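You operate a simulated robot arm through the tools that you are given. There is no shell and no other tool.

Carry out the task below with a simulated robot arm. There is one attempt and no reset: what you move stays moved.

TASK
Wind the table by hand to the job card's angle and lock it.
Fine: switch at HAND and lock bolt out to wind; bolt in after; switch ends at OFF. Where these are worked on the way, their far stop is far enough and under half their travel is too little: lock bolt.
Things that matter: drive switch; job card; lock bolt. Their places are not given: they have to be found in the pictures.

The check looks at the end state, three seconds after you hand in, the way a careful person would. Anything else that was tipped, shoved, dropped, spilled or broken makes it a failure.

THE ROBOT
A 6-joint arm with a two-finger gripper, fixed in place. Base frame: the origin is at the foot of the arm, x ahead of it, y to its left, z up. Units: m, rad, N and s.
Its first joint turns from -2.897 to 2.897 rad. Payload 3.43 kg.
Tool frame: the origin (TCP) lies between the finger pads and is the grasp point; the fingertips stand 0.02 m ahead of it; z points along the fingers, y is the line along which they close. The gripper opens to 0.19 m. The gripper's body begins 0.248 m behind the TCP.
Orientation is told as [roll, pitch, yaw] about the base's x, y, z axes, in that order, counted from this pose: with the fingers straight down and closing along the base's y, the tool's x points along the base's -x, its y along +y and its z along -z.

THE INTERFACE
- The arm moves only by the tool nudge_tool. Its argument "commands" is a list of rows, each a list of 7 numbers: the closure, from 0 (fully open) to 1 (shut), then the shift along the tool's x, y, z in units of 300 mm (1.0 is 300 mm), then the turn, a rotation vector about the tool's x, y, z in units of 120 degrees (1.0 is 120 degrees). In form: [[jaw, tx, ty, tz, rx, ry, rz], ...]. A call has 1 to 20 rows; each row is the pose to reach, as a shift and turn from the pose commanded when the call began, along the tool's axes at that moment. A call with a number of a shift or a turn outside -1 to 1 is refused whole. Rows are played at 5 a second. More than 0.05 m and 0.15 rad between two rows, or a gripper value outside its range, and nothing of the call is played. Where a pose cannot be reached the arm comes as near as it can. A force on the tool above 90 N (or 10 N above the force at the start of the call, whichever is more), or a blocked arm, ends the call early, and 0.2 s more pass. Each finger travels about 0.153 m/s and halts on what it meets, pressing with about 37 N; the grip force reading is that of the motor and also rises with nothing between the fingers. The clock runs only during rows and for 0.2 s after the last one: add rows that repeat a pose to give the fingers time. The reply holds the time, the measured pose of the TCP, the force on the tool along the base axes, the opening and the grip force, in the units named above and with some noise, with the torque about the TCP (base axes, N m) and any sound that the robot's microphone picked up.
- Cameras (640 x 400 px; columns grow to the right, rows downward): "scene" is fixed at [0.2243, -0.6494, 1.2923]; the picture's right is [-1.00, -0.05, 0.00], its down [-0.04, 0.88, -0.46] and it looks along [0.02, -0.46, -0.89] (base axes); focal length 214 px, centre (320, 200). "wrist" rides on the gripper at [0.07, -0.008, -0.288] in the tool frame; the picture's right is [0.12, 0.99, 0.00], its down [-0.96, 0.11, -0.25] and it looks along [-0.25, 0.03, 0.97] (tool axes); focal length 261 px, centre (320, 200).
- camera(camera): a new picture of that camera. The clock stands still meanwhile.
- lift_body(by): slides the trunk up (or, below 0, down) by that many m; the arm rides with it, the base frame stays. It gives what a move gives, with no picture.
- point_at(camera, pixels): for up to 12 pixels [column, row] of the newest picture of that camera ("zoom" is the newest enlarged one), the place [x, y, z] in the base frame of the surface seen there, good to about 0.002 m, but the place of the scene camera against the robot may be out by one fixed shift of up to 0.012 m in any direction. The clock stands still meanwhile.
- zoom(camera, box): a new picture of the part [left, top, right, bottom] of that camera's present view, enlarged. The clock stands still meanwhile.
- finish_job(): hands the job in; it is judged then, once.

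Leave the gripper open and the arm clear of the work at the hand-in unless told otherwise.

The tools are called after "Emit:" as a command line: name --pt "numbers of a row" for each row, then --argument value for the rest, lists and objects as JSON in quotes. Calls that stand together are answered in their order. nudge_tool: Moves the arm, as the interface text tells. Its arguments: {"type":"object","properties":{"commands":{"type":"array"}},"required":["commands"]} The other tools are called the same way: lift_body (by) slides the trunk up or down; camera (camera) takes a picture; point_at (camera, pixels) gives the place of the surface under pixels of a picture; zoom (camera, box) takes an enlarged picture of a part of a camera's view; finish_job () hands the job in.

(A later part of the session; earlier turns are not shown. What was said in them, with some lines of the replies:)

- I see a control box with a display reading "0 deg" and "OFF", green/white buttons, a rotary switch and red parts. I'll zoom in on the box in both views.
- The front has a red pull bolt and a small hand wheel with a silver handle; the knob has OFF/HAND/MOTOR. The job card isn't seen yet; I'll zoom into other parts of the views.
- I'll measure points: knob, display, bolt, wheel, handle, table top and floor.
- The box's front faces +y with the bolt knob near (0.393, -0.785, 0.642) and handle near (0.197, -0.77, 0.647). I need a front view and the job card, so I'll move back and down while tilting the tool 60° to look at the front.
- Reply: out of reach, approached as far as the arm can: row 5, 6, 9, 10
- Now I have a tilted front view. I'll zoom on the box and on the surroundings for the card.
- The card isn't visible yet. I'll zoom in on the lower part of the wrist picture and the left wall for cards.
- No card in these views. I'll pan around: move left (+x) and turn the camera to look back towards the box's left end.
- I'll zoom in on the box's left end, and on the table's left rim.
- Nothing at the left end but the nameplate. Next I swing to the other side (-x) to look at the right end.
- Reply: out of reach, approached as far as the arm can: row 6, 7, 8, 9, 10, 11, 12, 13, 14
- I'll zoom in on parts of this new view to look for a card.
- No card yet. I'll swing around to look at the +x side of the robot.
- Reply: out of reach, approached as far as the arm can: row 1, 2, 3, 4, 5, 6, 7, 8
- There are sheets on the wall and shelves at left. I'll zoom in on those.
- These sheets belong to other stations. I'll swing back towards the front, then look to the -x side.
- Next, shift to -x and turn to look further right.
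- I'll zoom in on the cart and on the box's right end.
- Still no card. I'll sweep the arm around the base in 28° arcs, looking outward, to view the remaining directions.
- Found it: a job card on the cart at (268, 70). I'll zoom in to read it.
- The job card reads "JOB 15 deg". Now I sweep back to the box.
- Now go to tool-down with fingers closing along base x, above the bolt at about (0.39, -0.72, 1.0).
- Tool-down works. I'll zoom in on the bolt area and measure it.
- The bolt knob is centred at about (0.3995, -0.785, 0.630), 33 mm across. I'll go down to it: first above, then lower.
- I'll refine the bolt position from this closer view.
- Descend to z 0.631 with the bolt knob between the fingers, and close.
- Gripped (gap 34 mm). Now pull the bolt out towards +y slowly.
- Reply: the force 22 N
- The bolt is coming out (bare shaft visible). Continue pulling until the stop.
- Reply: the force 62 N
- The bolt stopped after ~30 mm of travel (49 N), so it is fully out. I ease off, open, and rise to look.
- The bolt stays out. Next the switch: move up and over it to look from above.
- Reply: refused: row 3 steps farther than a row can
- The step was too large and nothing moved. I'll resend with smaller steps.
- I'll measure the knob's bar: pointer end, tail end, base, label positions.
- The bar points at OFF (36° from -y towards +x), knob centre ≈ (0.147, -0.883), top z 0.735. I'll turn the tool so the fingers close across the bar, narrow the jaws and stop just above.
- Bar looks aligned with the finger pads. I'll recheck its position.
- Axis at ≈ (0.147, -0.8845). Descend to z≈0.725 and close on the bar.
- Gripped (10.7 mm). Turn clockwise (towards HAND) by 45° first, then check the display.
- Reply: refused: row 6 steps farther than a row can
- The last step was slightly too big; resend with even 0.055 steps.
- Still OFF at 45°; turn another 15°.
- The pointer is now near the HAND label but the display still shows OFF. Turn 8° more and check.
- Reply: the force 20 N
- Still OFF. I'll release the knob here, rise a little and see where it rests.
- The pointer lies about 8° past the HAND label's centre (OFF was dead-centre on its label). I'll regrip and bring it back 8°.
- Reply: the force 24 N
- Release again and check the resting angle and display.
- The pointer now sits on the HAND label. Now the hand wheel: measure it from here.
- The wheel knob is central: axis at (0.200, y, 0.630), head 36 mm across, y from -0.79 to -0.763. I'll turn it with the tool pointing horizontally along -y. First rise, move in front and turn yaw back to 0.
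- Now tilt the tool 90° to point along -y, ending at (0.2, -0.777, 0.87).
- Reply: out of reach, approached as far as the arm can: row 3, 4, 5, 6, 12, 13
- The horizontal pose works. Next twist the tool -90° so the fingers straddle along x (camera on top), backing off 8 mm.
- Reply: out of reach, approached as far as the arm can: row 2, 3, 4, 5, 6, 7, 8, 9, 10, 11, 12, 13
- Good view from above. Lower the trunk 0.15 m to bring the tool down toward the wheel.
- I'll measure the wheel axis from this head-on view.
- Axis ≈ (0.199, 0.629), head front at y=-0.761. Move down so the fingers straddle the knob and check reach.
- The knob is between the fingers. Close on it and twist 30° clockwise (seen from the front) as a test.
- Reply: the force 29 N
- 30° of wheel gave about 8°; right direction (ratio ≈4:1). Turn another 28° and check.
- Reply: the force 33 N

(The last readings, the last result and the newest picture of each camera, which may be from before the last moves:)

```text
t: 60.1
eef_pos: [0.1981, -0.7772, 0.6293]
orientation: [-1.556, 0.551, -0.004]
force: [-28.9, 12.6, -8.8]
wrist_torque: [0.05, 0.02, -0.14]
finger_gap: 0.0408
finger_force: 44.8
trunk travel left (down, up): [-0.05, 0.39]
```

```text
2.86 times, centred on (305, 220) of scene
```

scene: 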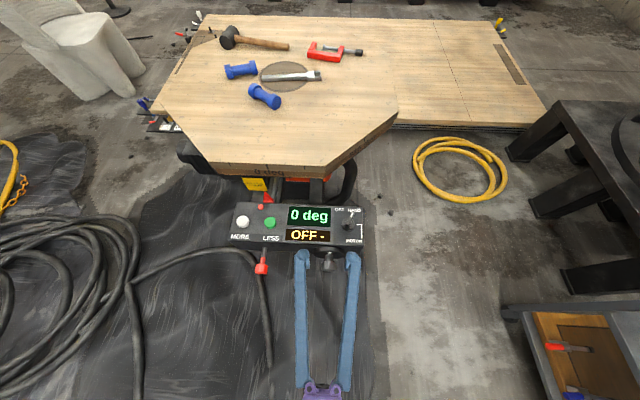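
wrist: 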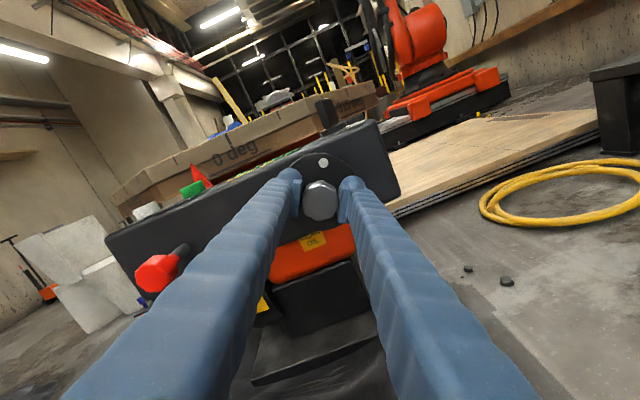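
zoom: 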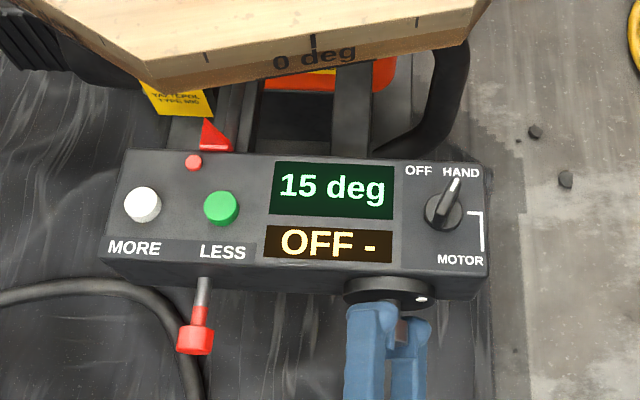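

Display shows 15 deg, wheel turned about 58.4°. Ratio looks like 4:1, so I turn another 1.6° and then check the rim tick versus pointer.

Emit:
nudge_tool --pt "1 0 0 0 0 0 0.007" --pt "1 0 0 0 0 0 0.0133" --pt "1 0 0 0 0 0 0.0133" --pt "1 0 0 0 0 0 0.0133"

Emit:
camera --camera "scene"

Emit:
zoom --camera "scene" --box '[240, 130, 340, 220]'

Emit:
zoom --camera "wrist" --box '[180, 80, 400, 240]'

```text
t: 61.1
eef_pos: [0.1972, -0.7771, 0.628]
orientation: [-1.556, 0.524, -0.006]
force: [-31.8, 12.8, -18.3]
wrist_torque: [0.03, 0.06, -0.18]
finger_gap: 0.0409
finger_force: 45.1
trunk travel left (down, up): [-0.05, 0.39]
```

```text
taken
```

scene: 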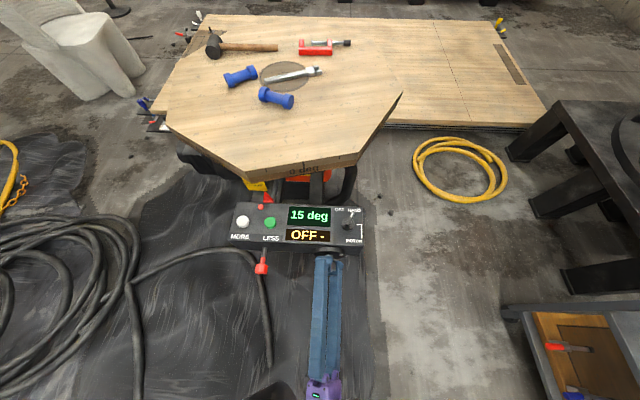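

```text
4.44 times, centred on (290, 175) of scene
```

zoom: 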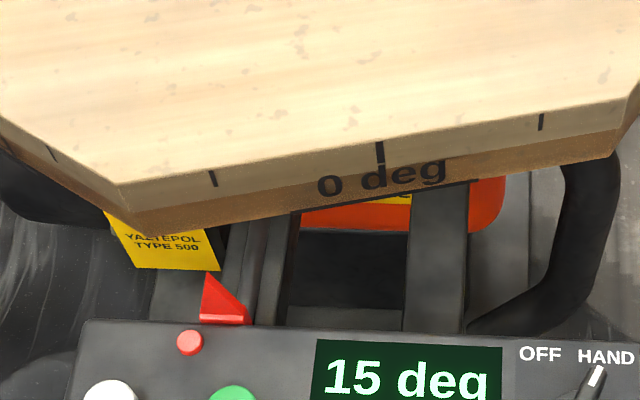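

```text
2.50 times, centred on (290, 160) of wrist
```

zoom: 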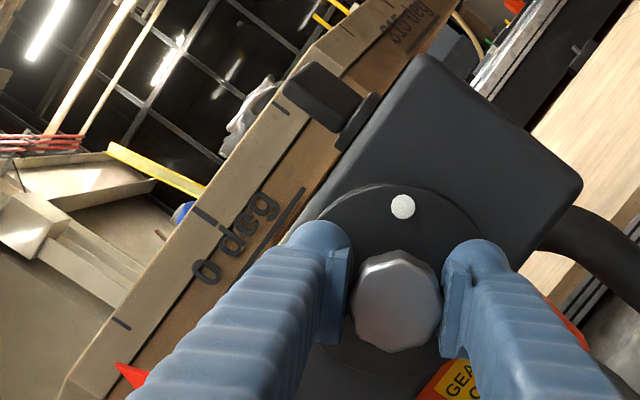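

I'll measure the ticks, pointer tip and the table's centre inlay to compute the angle.

Emit:
zoom --camera "scene" --box '[240, 130, 340, 220]'

Emit:
point_at --camera "zoom" --pixels '[[212, 171], [214, 185], [380, 142], [381, 160], [541, 115], [541, 128], [206, 276], [220, 300], [128, 185], [637, 85]]'

Emit:
zoom --camera "scene" --box '[220, 40, 360, 120]'

```text
4.44 times, centred on (290, 175) of scene
```

zoom: 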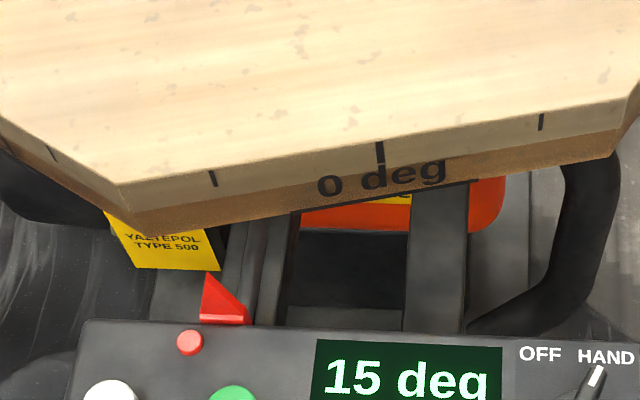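

```text
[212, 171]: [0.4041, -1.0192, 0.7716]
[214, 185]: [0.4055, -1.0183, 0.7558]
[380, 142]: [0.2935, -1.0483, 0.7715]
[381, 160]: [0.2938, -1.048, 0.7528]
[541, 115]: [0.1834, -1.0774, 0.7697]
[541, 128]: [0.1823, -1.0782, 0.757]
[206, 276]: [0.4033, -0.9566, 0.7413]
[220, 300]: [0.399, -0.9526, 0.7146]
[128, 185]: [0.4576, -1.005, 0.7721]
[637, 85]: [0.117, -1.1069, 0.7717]
```

```text
4.57 times, centred on (290, 80) of scene
```

zoom: 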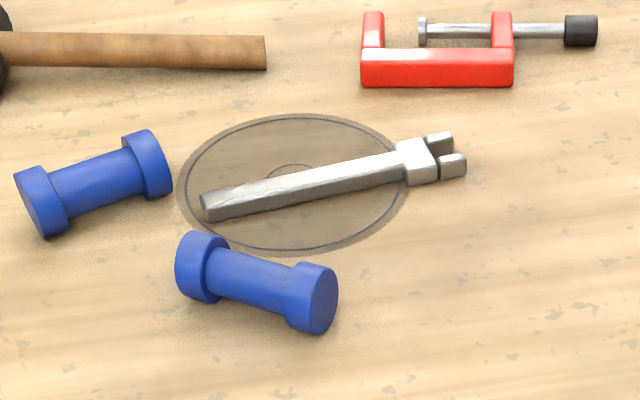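

Rim slope measures ≈14.9–15.0° and the 15° tick lines up with the pointer (x 0.404 vs 0.403). Release the knob, untwist and check the display.

Emit:
nudge_tool --pt "0.8 0 0 0 0 0 0" --pt "0.5 0 0 0 0 0 0" --pt "0.5 0 0 0 0 0 0" --pt "0.5 0 0 0 0 0 0"

Emit:
zoom --camera "scene" --box '[240, 130, 380, 280]'

```text
t: 62.1
eef_pos: [0.2002, -0.7762, 0.6296]
orientation: [-1.561, 0.522, -0.005]
force: [0.5, 0.2, -0.4]
wrist_torque: [-0.02, -0.02, 0.01]
finger_gap: 0.0951
finger_force: 0.0
trunk travel left (down, up): [-0.05, 0.39]
```

```text
2.67 times, centred on (310, 205) of scene
```

zoom: 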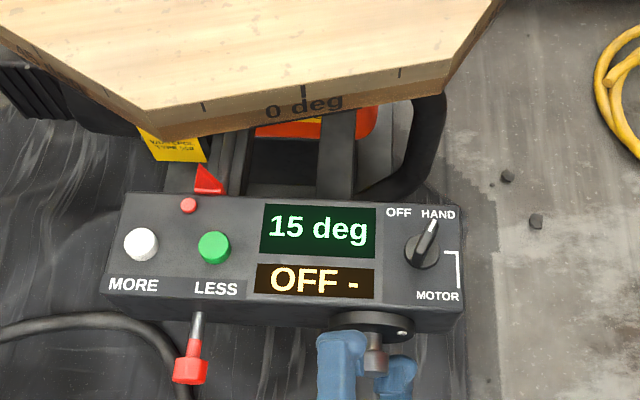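

Still 15 deg. Now untwist 60° with the fingers open, then rise.

Emit:
nudge_tool --pt "0.5 0 0 0 0 0 -0.0625" --pt "0.5 0 0 0 0 0 -0.125" --pt "0.5 0 0 0 0 0 -0.1875" --pt "0.5 0 0 0 0 0 -0.25" --pt "0.5 0 0 0 0 0 -0.3125" --pt "0.5 0 0 0 0 0 -0.375" --pt "0.5 0 0 0 0 0 -0.4375" --pt "0.5 0 0 0 0 0 -0.5" --pt "0.5 0 0 0 0 0 -0.5"

Emit:
camera --camera "wrist"

```text
t: 64.2
eef_pos: [0.1995, -0.7758, 0.6297]
orientation: [0.211, 1.561, 1.769]
force: [-0.5, 0.5, -0.6]
wrist_torque: [0.01, -0.04, -0.06]
finger_gap: 0.095
finger_force: 0.0
trunk travel left (down, up): [-0.05, 0.39]
```

```text
taken
```

wrist: 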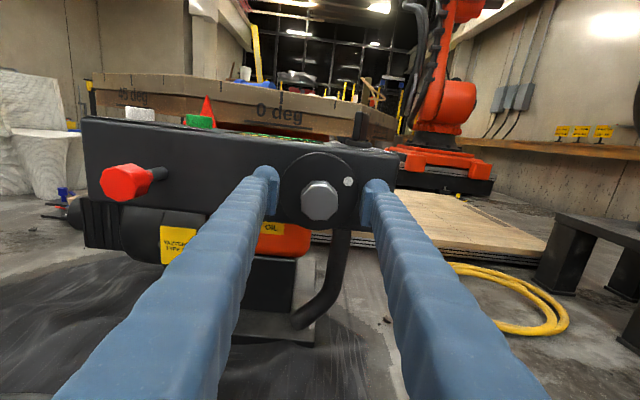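

Next, rise, move across to above the bolt at (0.40, -0.754, 0.76), keeping the tool horizontal.

Emit:
nudge_tool --pt "0.5 0.13 0 0 0 0 0" --pt "0.5 0.27 0 -0.02 0 0 0" --pt "0.5 0.433 0 -0.04 0 0 0" --pt "0.5 0.433 -0.13 -0.06 0 0 0" --pt "0.5 0.433 -0.27 -0.08 0 0 0" --pt "0.5 0.433 -0.4 -0.08 0 0 0" --pt "0.5 0.433 -0.54 -0.08 0 0 0" --pt "0.5 0.433 -0.667 -0.08 0 0 0" --pt "0.5 0.433 -0.667 -0.08 0 0 0"

Emit:
camera --camera "wrist"

```text
t: 66.2
eef_pos: [0.3993, -0.753, 0.7597]
orientation: [0.324, 1.565, 1.886]
force: [0.4, -0.7, -0.3]
wrist_torque: [0.03, 0.0, -0.05]
finger_gap: 0.095
finger_force: 0.0
out of reach, approached as far as the arm can: row 2, 3
trunk travel left (down, up): [-0.05, 0.39]
```

```text
taken
```

wrist: 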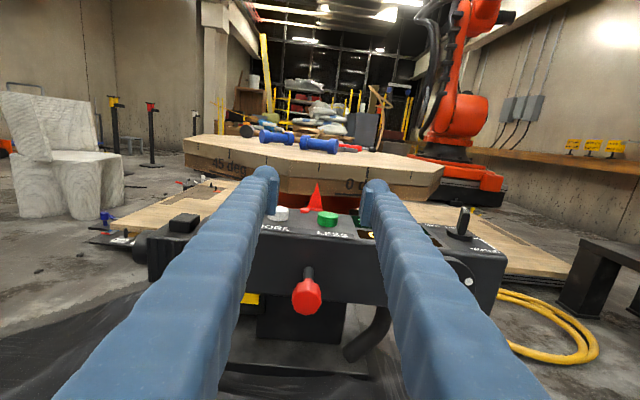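

Measure the bolt head and the pointer/tick alignment from here.

Emit:
point_at --camera "wrist" --pixels '[[307, 296], [293, 296], [320, 296], [307, 282], [307, 311], [307, 270]]'

Emit:
zoom --camera "wrist" --box '[260, 160, 380, 240]'

```text
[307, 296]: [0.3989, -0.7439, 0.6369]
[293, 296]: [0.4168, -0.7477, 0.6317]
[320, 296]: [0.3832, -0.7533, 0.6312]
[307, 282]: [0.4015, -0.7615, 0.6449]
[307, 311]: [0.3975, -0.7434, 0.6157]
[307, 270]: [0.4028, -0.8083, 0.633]
```

```text
5.00 times, centred on (320, 200) of wrist
```

zoom: 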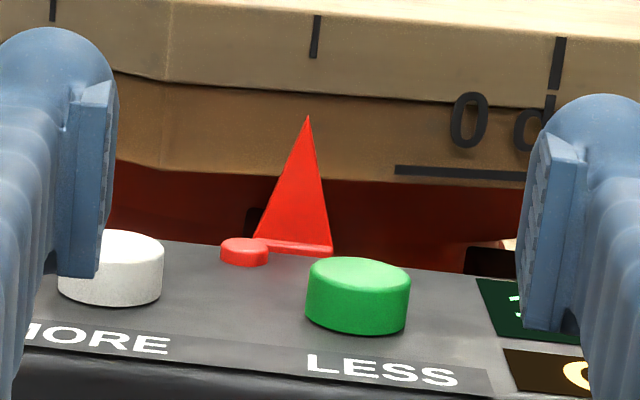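

The pointer lines up with the 15° tick. Descend on the bolt head and close.

Emit:
nudge_tool --pt "0.5 -0.12 -0.002 0 0 0 0" --pt "0.5 -0.24 -0.002 0 0 0 0" --pt "0.5 -0.36 -0.002 0 0 0 0" --pt "0.5 -0.432 -0.002 0 0 0 0" --pt "0.5 -0.432 -0.002 0 0 0 0" --pt "0.75 -0.432 -0.002 0 0 0 0" --pt "0.9 -0.432 -0.002 0 0 0 0" --pt "1 -0.432 -0.002 0 0 0 0" --pt "1 -0.432 -0.002 0 0 0 0"

Emit:
camera --camera "wrist"

```text
t: 68.2
eef_pos: [0.3994, -0.7539, 0.6286]
orientation: [0.224, 1.567, 1.786]
force: [-3.3, 0.2, -0.6]
wrist_torque: [-0.01, 0.0, -0.02]
finger_gap: 0.0347
finger_force: 45.5
trunk travel left (down, up): [-0.05, 0.39]
```

```text
taken
```

wrist: 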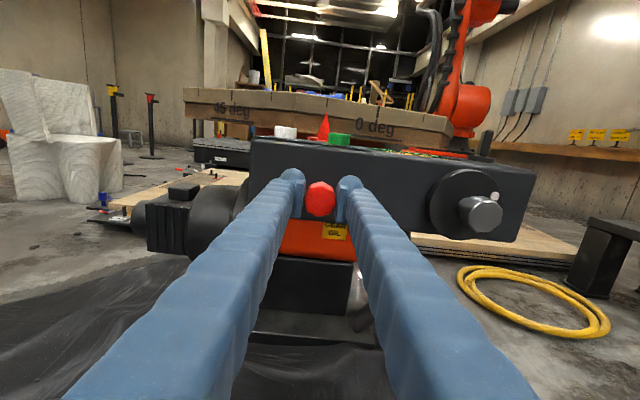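

Gripped with little side force. Push the bolt in along -y by 30 mm in small steps.

Emit:
nudge_tool --pt "1 0 0 0.015 0 0 0" --pt "1 0 0 0.03 0 0 0" --pt "1 0 0 0.045 0 0 0" --pt "1 0 0 0.06 0 0 0" --pt "1 0 0 0.075 0 0 0" --pt "1 0 0 0.09 0 0 0" --pt "1 0 0 0.1 0 0 0" --pt "1 0 0 0.1 0 0 0"

Emit:
zoom --camera "scene" --box '[240, 130, 380, 280]'

```text
t: 70.0
eef_pos: [0.4008, -0.7825, 0.6284]
orientation: [0.245, 1.568, 1.81]
force: [6.2, -1.7, -2.5]
wrist_torque: [0.09, -0.03, 0.11]
finger_gap: 0.0348
finger_force: 44.8
trunk travel left (down, up): [-0.05, 0.39]
```

```text
2.67 times, centred on (310, 205) of scene
```

zoom: 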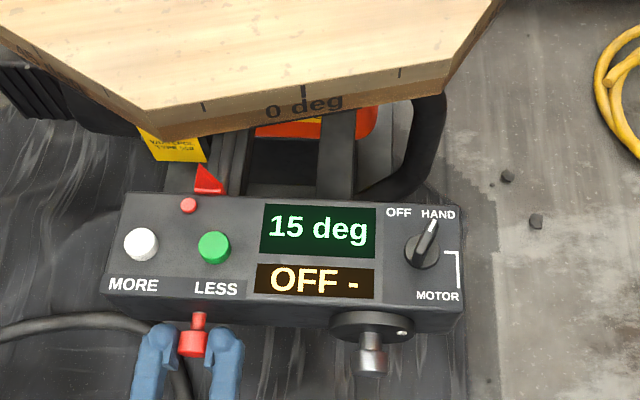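

It slid in freely; push slightly more to feel the stop.

Emit:
nudge_tool --pt "1 0 0 0.008 0 0 0" --pt "1 0 0 0.016 0 0 0" --pt "1 0 0 0.02 0 0 0" --pt "1 0 0 0.02 0 0 0"

Emit:
zoom --camera "wrist" --box '[240, 100, 400, 240]'

```text
t: 71.0
eef_pos: [0.4002, -0.7878, 0.629]
orientation: [0.476, 1.566, 2.04]
force: [3.2, 47.8, -7.2]
wrist_torque: [0.17, 0.05, 0.13]
finger_gap: 0.0347
finger_force: 45.2
trunk travel left (down, up): [-0.05, 0.39]
```

```text
2.86 times, centred on (320, 170) of wrist
```

zoom: 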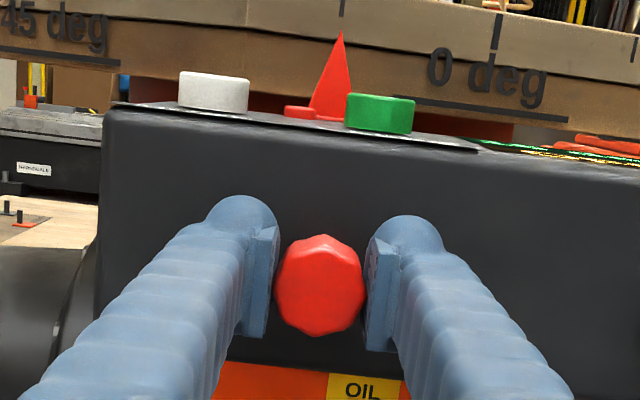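

At the inner stop (48 N). Ease off, open and rise.

Emit:
nudge_tool --pt "1 0 0 -0.012 0 0 0" --pt "0.75 0 0 -0.012 0 0 0" --pt "0.5 0 0 -0.012 0 0 0" --pt "0.5 0.1 0 -0.012 0 0 0" --pt "0.5 0.23 0 -0.03 0 0 0" --pt "0.5 0.37 0 -0.05 0 0 0" --pt "0.5 0.5 0 -0.05 0 0 0" --pt "0.5 0.5 0 -0.05 0 0 0"

Emit:
zoom --camera "scene" --box '[240, 130, 380, 280]'

Emit:
camera --camera "wrist"

```text
t: 72.8
eef_pos: [0.4006, -0.7744, 0.7825]
orientation: [0.153, 1.566, 1.718]
force: [-0.3, 0.6, -0.2]
wrist_torque: [0.01, -0.02, 0.03]
finger_gap: 0.095
finger_force: 0.0
trunk travel left (down, up): [-0.05, 0.39]
```

```text
2.67 times, centred on (310, 205) of scene
```

zoom: 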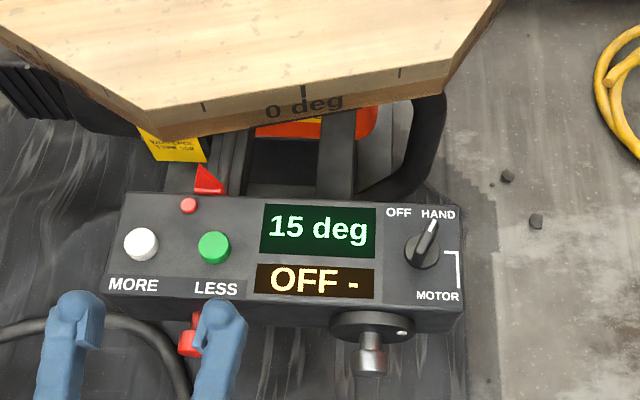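

```text
taken
```

wrist: 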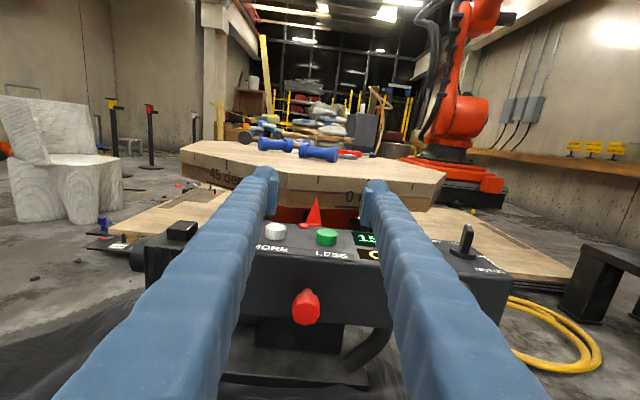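

The bolt is back in and the display reads 15. Raise the trunk back up before re-orienting for the switch.

Emit:
lift_body --by 0.15

Emit:
nudge_tool --pt "0.5 -0.008 0.07 0.03 0 -0.0625 0" --pt "0.5 -0.016 0.14 0.06 0 -0.125 0" --pt "0.5 -0.024 0.21 0.09 0 -0.1875 0" --pt "0.5 -0.032 0.28 0.12 0 -0.25 0" --pt "0.5 -0.04 0.35 0.15 0 -0.3125 0" --pt "0.5 -0.048 0.42 0.18 0 -0.375 0" --pt "0.5 -0.056 0.49 0.21 0 -0.4375 0" --pt "0.5 -0.064 0.56 0.24 0 -0.5 0" --pt "0.5 -0.072 0.63 0.27 0 -0.5625 0" --pt "0.5 -0.08 0.7 0.3 0 -0.625 0" --pt "0.5 -0.088 0.77 0.335 0 -0.6875 0" --pt "0.5 -0.1 0.843 0.367 0 -0.75 0" --pt "0.5 -0.1 0.843 0.367 0 -0.75 0"

Emit:
camera --camera "wrist"

```text
t: 74.5
eef_pos: [0.4, -0.7738, 0.9324]
orientation: [0.259, 1.566, 1.822]
force: [1.2, -1.0, 0.1]
wrist_torque: [0.0, 0.02, 0.0]
finger_gap: 0.0949
finger_force: 0.0
trunk travel left (down, up): [-0.2, 0.24]
```

```text
t: 77.3
eef_pos: [0.1366, -0.8846, 0.8995]
orientation: [0.022, -0.004, 1.575]
force: [6.8, -0.1, -0.6]
wrist_torque: [0.0, 1.29, 0.02]
finger_gap: 0.095
finger_force: 0.1
out of reach, approached as far as the arm can: row 8, 9
trunk travel left (down, up): [-0.2, 0.24]
```

```text
taken
```

wrist: 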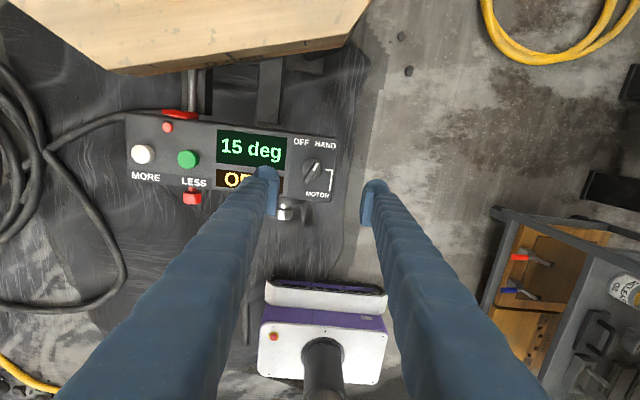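

There's an unexpected 6.8 N side force; check the scene for contact.

Emit:
camera --camera "scene"

Emit:
nudge_tool --pt "0.5 0 0 0 0 0 0" --pt "0.5 0 0 0 0 0 0"

```text
taken
```

scene: 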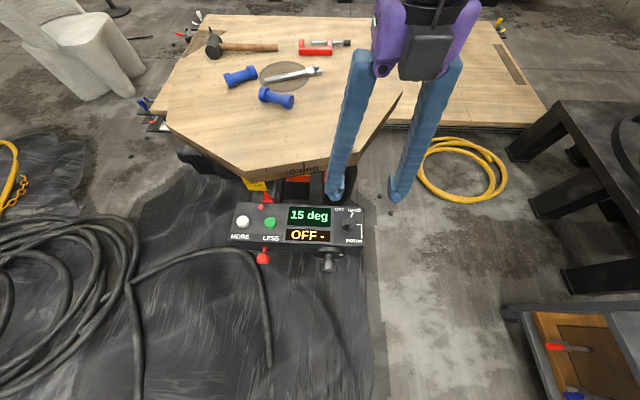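

```text
t: 77.9
eef_pos: [0.1459, -0.8819, 0.9013]
orientation: [-0.001, -0.006, 1.567]
force: [0.5, -0.4, -0.8]
wrist_torque: [0.05, 0.01, 0.01]
finger_gap: 0.0951
finger_force: 0.0
trunk travel left (down, up): [-0.2, 0.24]
```

That was just motion lag; it's settled. Test that the needed final twist (yaw 2.2) is reachable in free air, then turn to the HAND grip angle and move above the knob.

Emit:
nudge_tool --pt "0.68 0 0 0 0 0 -0.06" --pt "0.68 0 0 0 0 0 -0.12" --pt "0.68 0 0 0 0 0 -0.18" --pt "0.68 0 0 0 0 0 -0.24" --pt "0.68 0 0 0 0 0 -0.3" --pt "0.68 0 0 0 0 0 -0.3"

Emit:
nudge_tool --pt "0.68 0 0 0 0 0 0.06" --pt "0.68 0 0 0 0 0 0.12" --pt "0.68 0 0 0 0 0 0.18" --pt "0.68 0 0 0 0 0 0.24" --pt "0.68 0 0 0 0 0 0.3" --pt "0.68 0 0 0 0 0 0.36" --pt "0.68 0 0 0.08 0 0 0.42" --pt "0.68 0 0 0.16 0 0 0.47" --pt "0.68 0 0 0.24 0 0 0.5" --pt "0.68 0 0 0.24 0 0 0.5"

Emit:
camera --camera "wrist"

Emit:
zoom --camera "wrist" --box '[260, 130, 380, 230]'

```text
t: 79.3
eef_pos: [0.2054, -0.8043, 0.8631]
orientation: [0.209, 0.06, 2.013]
force: [-0.9, -0.9, -0.9]
wrist_torque: [0.02, -0.06, 0.0]
finger_gap: 0.0607
finger_force: 0.1
out of reach, approached as far as the arm can: row 1, 2, 3, 4, 5, 6
trunk travel left (down, up): [-0.2, 0.24]
```

```text
t: 81.5
eef_pos: [0.1972, -0.8187, 0.7912]
orientation: [0.052, 0.213, 0.962]
force: [0.2, -0.5, 0.8]
wrist_torque: [0.04, 0.01, -0.02]
finger_gap: 0.0605
finger_force: 0.0
trunk travel left (down, up): [-0.2, 0.24]
```

```text
taken
```

wrist: 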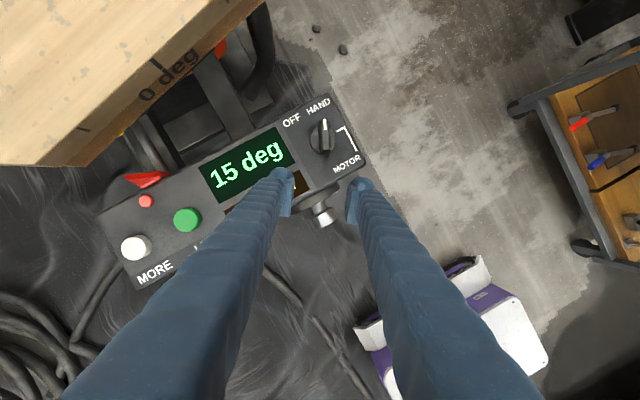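

```text
4.00 times, centred on (320, 180) of wrist
```

zoom: 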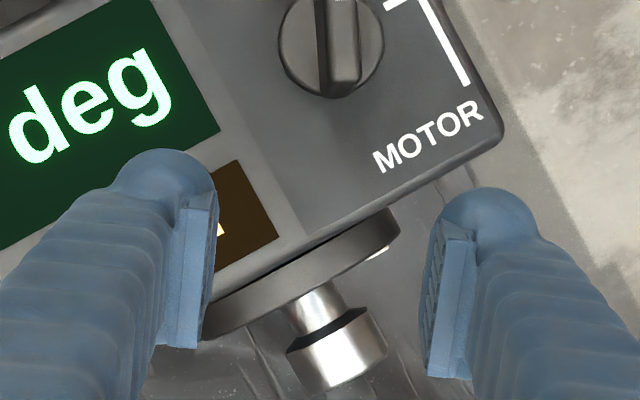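

That side isn't reachable, so I'll use the mirrored grip (yaw -1.99) as before. First rise and level the tool.

Emit:
nudge_tool --pt "0.68 0 0 -0.1 0.006 -0.025 0" --pt "0.68 0 0 -0.2 0.012 -0.05 0" --pt "0.68 0 0 -0.3 0.018 -0.075 0" --pt "0.68 0 0 -0.4 0.025 -0.102 0" --pt "0.68 0 0 -0.4 0.025 -0.102 0"

Emit:
nudge_tool --pt "0.68 0 0 0 0 0 0.06" --pt "0.68 0 0 0 0 0 0.12" --pt "0.68 0 0 0 0 0 0.18" --pt "0.68 0 0 0 0 0 0.24" --pt "0.68 0 0 0 0 0 0.3" --pt "0.68 0 0 0 0 0 0.36" --pt "0.68 0 0 0 0 0 0.42" --pt "0.68 0 0 0 0 0 0.48" --pt "0.68 0 0 0 0 0 0.54" --pt "0.68 0 0 0 0 0 0.6" --pt "0.68 0 0 0 0 0 0.66" --pt "0.68 0 0 0 0 0 0.72" --pt "0.68 0 0 0 0 0 0.72"

```text
t: 82.7
eef_pos: [0.2161, -0.7987, 0.9069]
orientation: [-0.001, 0.0, 0.959]
force: [-0.2, 0.2, -0.4]
wrist_torque: [-0.03, 0.01, 0.0]
finger_gap: 0.0607
finger_force: 0.0
trunk travel left (down, up): [-0.2, 0.24]
```

```text
t: 85.5
eef_pos: [0.2163, -0.7984, 0.9067]
orientation: [0.001, 0.0, -0.551]
force: [-0.8, 0.1, -0.2]
wrist_torque: [0.01, 0.03, -0.03]
finger_gap: 0.0606
finger_force: 0.2
trunk travel left (down, up): [-0.2, 0.24]
```

Continue turning to yaw -1.991 and move above the knob at (0.1475, -0.885, 0.85).

Emit:
nudge_tool --pt "0.68 0.004 -0.031 0 0 0 0.058" --pt "0.68 0.008 -0.062 0 0 0 0.116" --pt "0.68 0.012 -0.093 0 0 0 0.174" --pt "0.68 0.016 -0.124 0 0 0 0.232" --pt "0.68 0.02 -0.155 0 0 0 0.29" --pt "0.68 0.024 -0.186 0 0 0 0.348" --pt "0.68 0.028 -0.217 0 0 0 0.406" --pt "0.68 0.032 -0.248 0.04 0 0 0.464" --pt "0.68 0.036 -0.279 0.08 0 0 0.522" --pt "0.68 0.04 -0.31 0.12 0 0 0.58" --pt "0.68 0.044 -0.341 0.16 0 0 0.638" --pt "0.68 0.044 -0.366 0.19 0 0 0.6876" --pt "0.68 0.044 -0.366 0.19 0 0 0.6876"

Emit:
camera --camera "wrist"

Emit:
zoom --camera "wrist" --box '[260, 130, 380, 230]'

```text
t: 88.3
eef_pos: [0.1473, -0.8857, 0.8498]
orientation: [0.001, 0.001, -1.991]
force: [0.3, 0.4, 0.1]
wrist_torque: [0.0, 0.02, 0.0]
finger_gap: 0.0608
finger_force: 0.0
trunk travel left (down, up): [-0.2, 0.24]
```

```text
taken
```

wrist: 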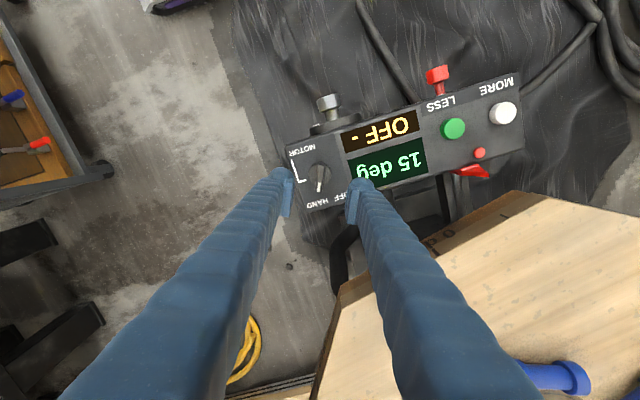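

```text
4.00 times, centred on (320, 180) of wrist
```

zoom: 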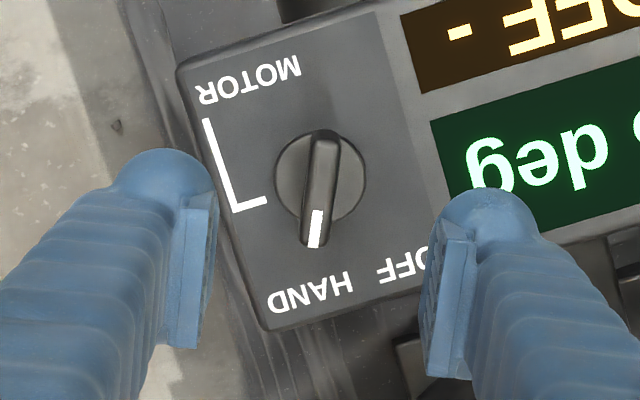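

Aligned. Descend to z 0.727, grip, and turn -60° back to OFF.

Emit:
nudge_tool --pt "0.68 0 0 0.13 0 0 0" --pt "0.68 0 0 0.26 0 0 0" --pt "0.68 0 0 0.36 0 0 0" --pt "0.68 0 0 0.41 0 0 0" --pt "0.68 0 0 0.41 0 0 0" --pt "0.85 0 0 0.41 0 0 0" --pt "1 0 0 0.41 0 0 0" --pt "1 0 0 0.41 0 0 0" --pt "1 0 0 0.41 0 0 0"

Emit:
nudge_tool --pt "1 0 0 0 0 0 -0.055" --pt "1 0 0 0 0 0 -0.11" --pt "1 0 0 0 0 0 -0.165" --pt "1 0 0 0 0 0 -0.22" --pt "1 0 0 0 0 0 -0.275" --pt "1 0 0 0 0 0 -0.33" --pt "1 0 0 0 0 0 -0.385" --pt "1 0 0 0 0 0 -0.44" --pt "1 0 0 0 0 0 -0.5" --pt "1 0 0 0 0 0 -0.5"

Emit:
zoom --camera "wrist" --box '[260, 130, 380, 230]'

```text
t: 90.3
eef_pos: [0.1465, -0.8861, 0.7275]
orientation: [0.003, 0.002, -1.99]
force: [0.1, -1.5, -1.5]
wrist_torque: [-0.08, 0.02, -0.01]
finger_gap: 0.0111
finger_force: 43.7
trunk travel left (down, up): [-0.2, 0.24]
```

```text
t: 92.5
eef_pos: [0.1486, -0.8872, 0.7275]
orientation: [-0.001, -0.003, -0.942]
force: [9.7, -14.2, 4.8]
wrist_torque: [-0.33, -0.24, -0.65]
finger_gap: 0.0112
finger_force: 44.4
trunk travel left (down, up): [-0.2, 0.24]
```

```text
4.00 times, centred on (320, 180) of wrist
```

zoom: 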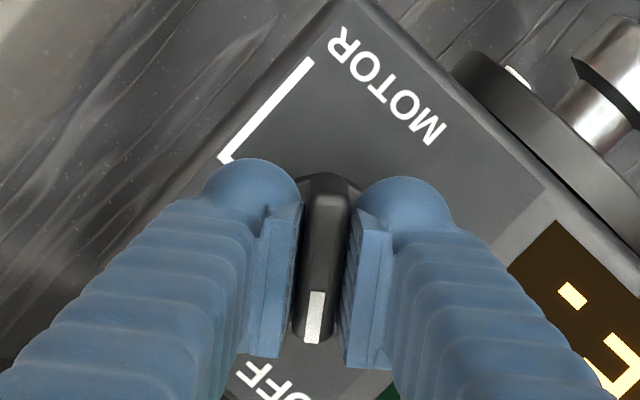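

The torque (-0.65) indicates the OFF end stop, as at the start. Release and rise to check.

Emit:
nudge_tool --pt "0.85 0 0 0 0 0 0" --pt "0.68 0 0 0 0 0 0" --pt "0.68 0 0 -0.1 0 0 0" --pt "0.68 0 0 -0.25 0 0 0" --pt "0.68 0 0 -0.4 0 0 0" --pt "0.6 0 0 -0.55 0 0 0" --pt "0.4 0 0 -0.7 0 0 0" --pt "0.2 0 0 -0.7 0 0 0" --pt "0 0 0 -0.7 0 0 0"

Emit:
camera --camera "wrist"

Emit:
zoom --camera "wrist" --box '[260, 130, 380, 230]'

Emit:
zoom --camera "scene" --box '[230, 150, 380, 290]'

```text
t: 94.5
eef_pos: [0.146, -0.8883, 0.9351]
orientation: [0.002, 0.0, -0.942]
force: [-0.7, -0.6, 0.2]
wrist_torque: [0.03, -0.03, 0.0]
finger_gap: 0.19
finger_force: 0.1
trunk travel left (down, up): [-0.2, 0.24]
```

```text
taken
```

wrist: 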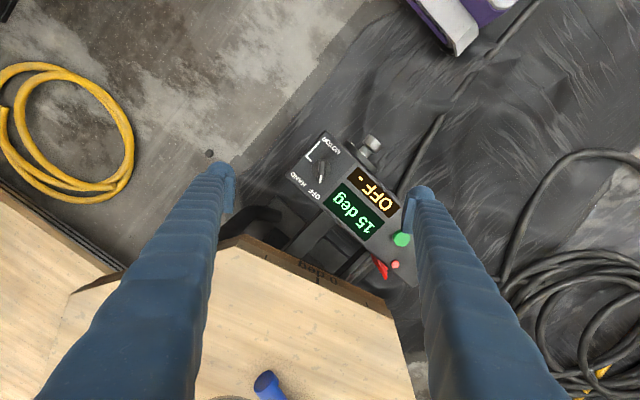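

```text
4.00 times, centred on (320, 180) of wrist
```

zoom: 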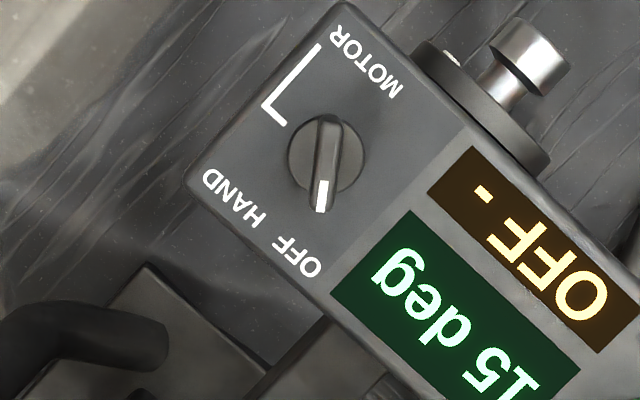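

```text
2.86 times, centred on (305, 220) of scene
```

zoom: 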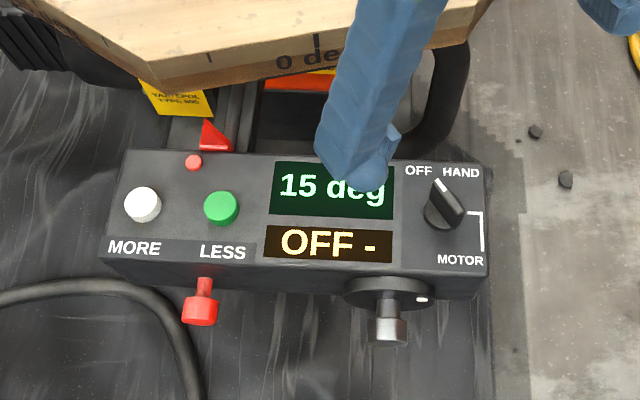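

The knob is back at its OFF position (same as the start), bolt in, 15 deg shown. Move the arm clear, up and back.

Emit:
nudge_tool --pt "0 0.05 0.04 -0.1 0 0 0" --pt "0 0.1 0.08 -0.2 0 0 0" --pt "0 0.15 0.12 -0.3 0 0 0" --pt "0 0.2 0.16 -0.4 0 0 0" --pt "0 0.25 0.19 -0.45 0 0 0" --pt "0 0.25 0.19 -0.45 0 0 0"

Emit:
camera --camera "scene"

Emit:
zoom --camera "wrist" --box '[220, 80, 460, 300]'

```text
t: 95.9
eef_pos: [0.1479, -0.7927, 1.0733]
orientation: [0.0, 0.0, -0.941]
force: [-0.1, 0.1, 0.8]
wrist_torque: [-0.05, -0.03, 0.01]
finger_gap: 0.19
finger_force: 0.1
trunk travel left (down, up): [-0.2, 0.24]
```

```text
taken
```

scene: 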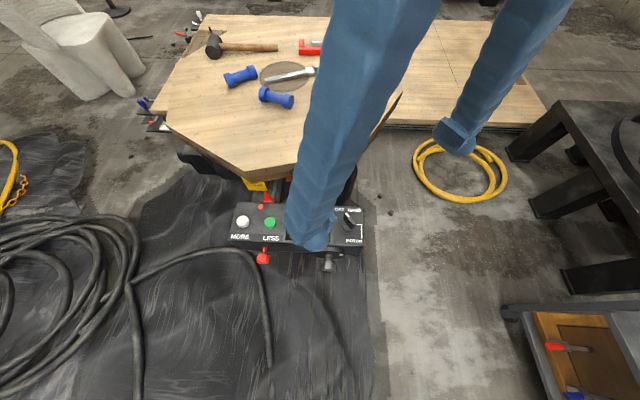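

```text
1.82 times, centred on (340, 190) of wrist
```

zoom: 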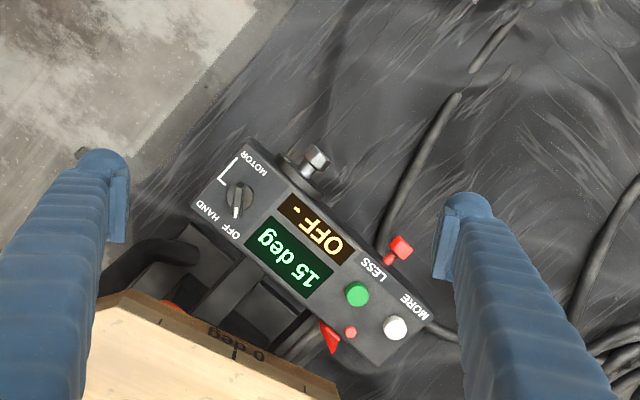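

The display reads 15 deg, the switch is at OFF, the bolt is fully in, the gripper is open and the arm is clear. Nothing else was disturbed, so I'm handing in.

Emit:
finish_job

```text
The job is handed in.
```

I wound the table by hand to 15°, as the job card says ("JOB 15 deg"), and handed the job in.

- **Table angle:** the display reads 15 deg. The 15° tick on the rim lines up with the red pointer, and the rim slope measured about 14.9–15.0°.
- **Lock bolt:** I pulled it out to its far stop before winding and pushed it back in until it hit its inner stop.
- **Drive switch:** I turned it to HAND for the winding and back to OFF afterwards. It rests where it started. The lower display read "OFF -" throughout, even at HAND, so I set the switch by its pointer and labels.
- **Everything else:** the tools on the table turned with it and look undisturbed. The gripper is open and the arm is clear of the work.
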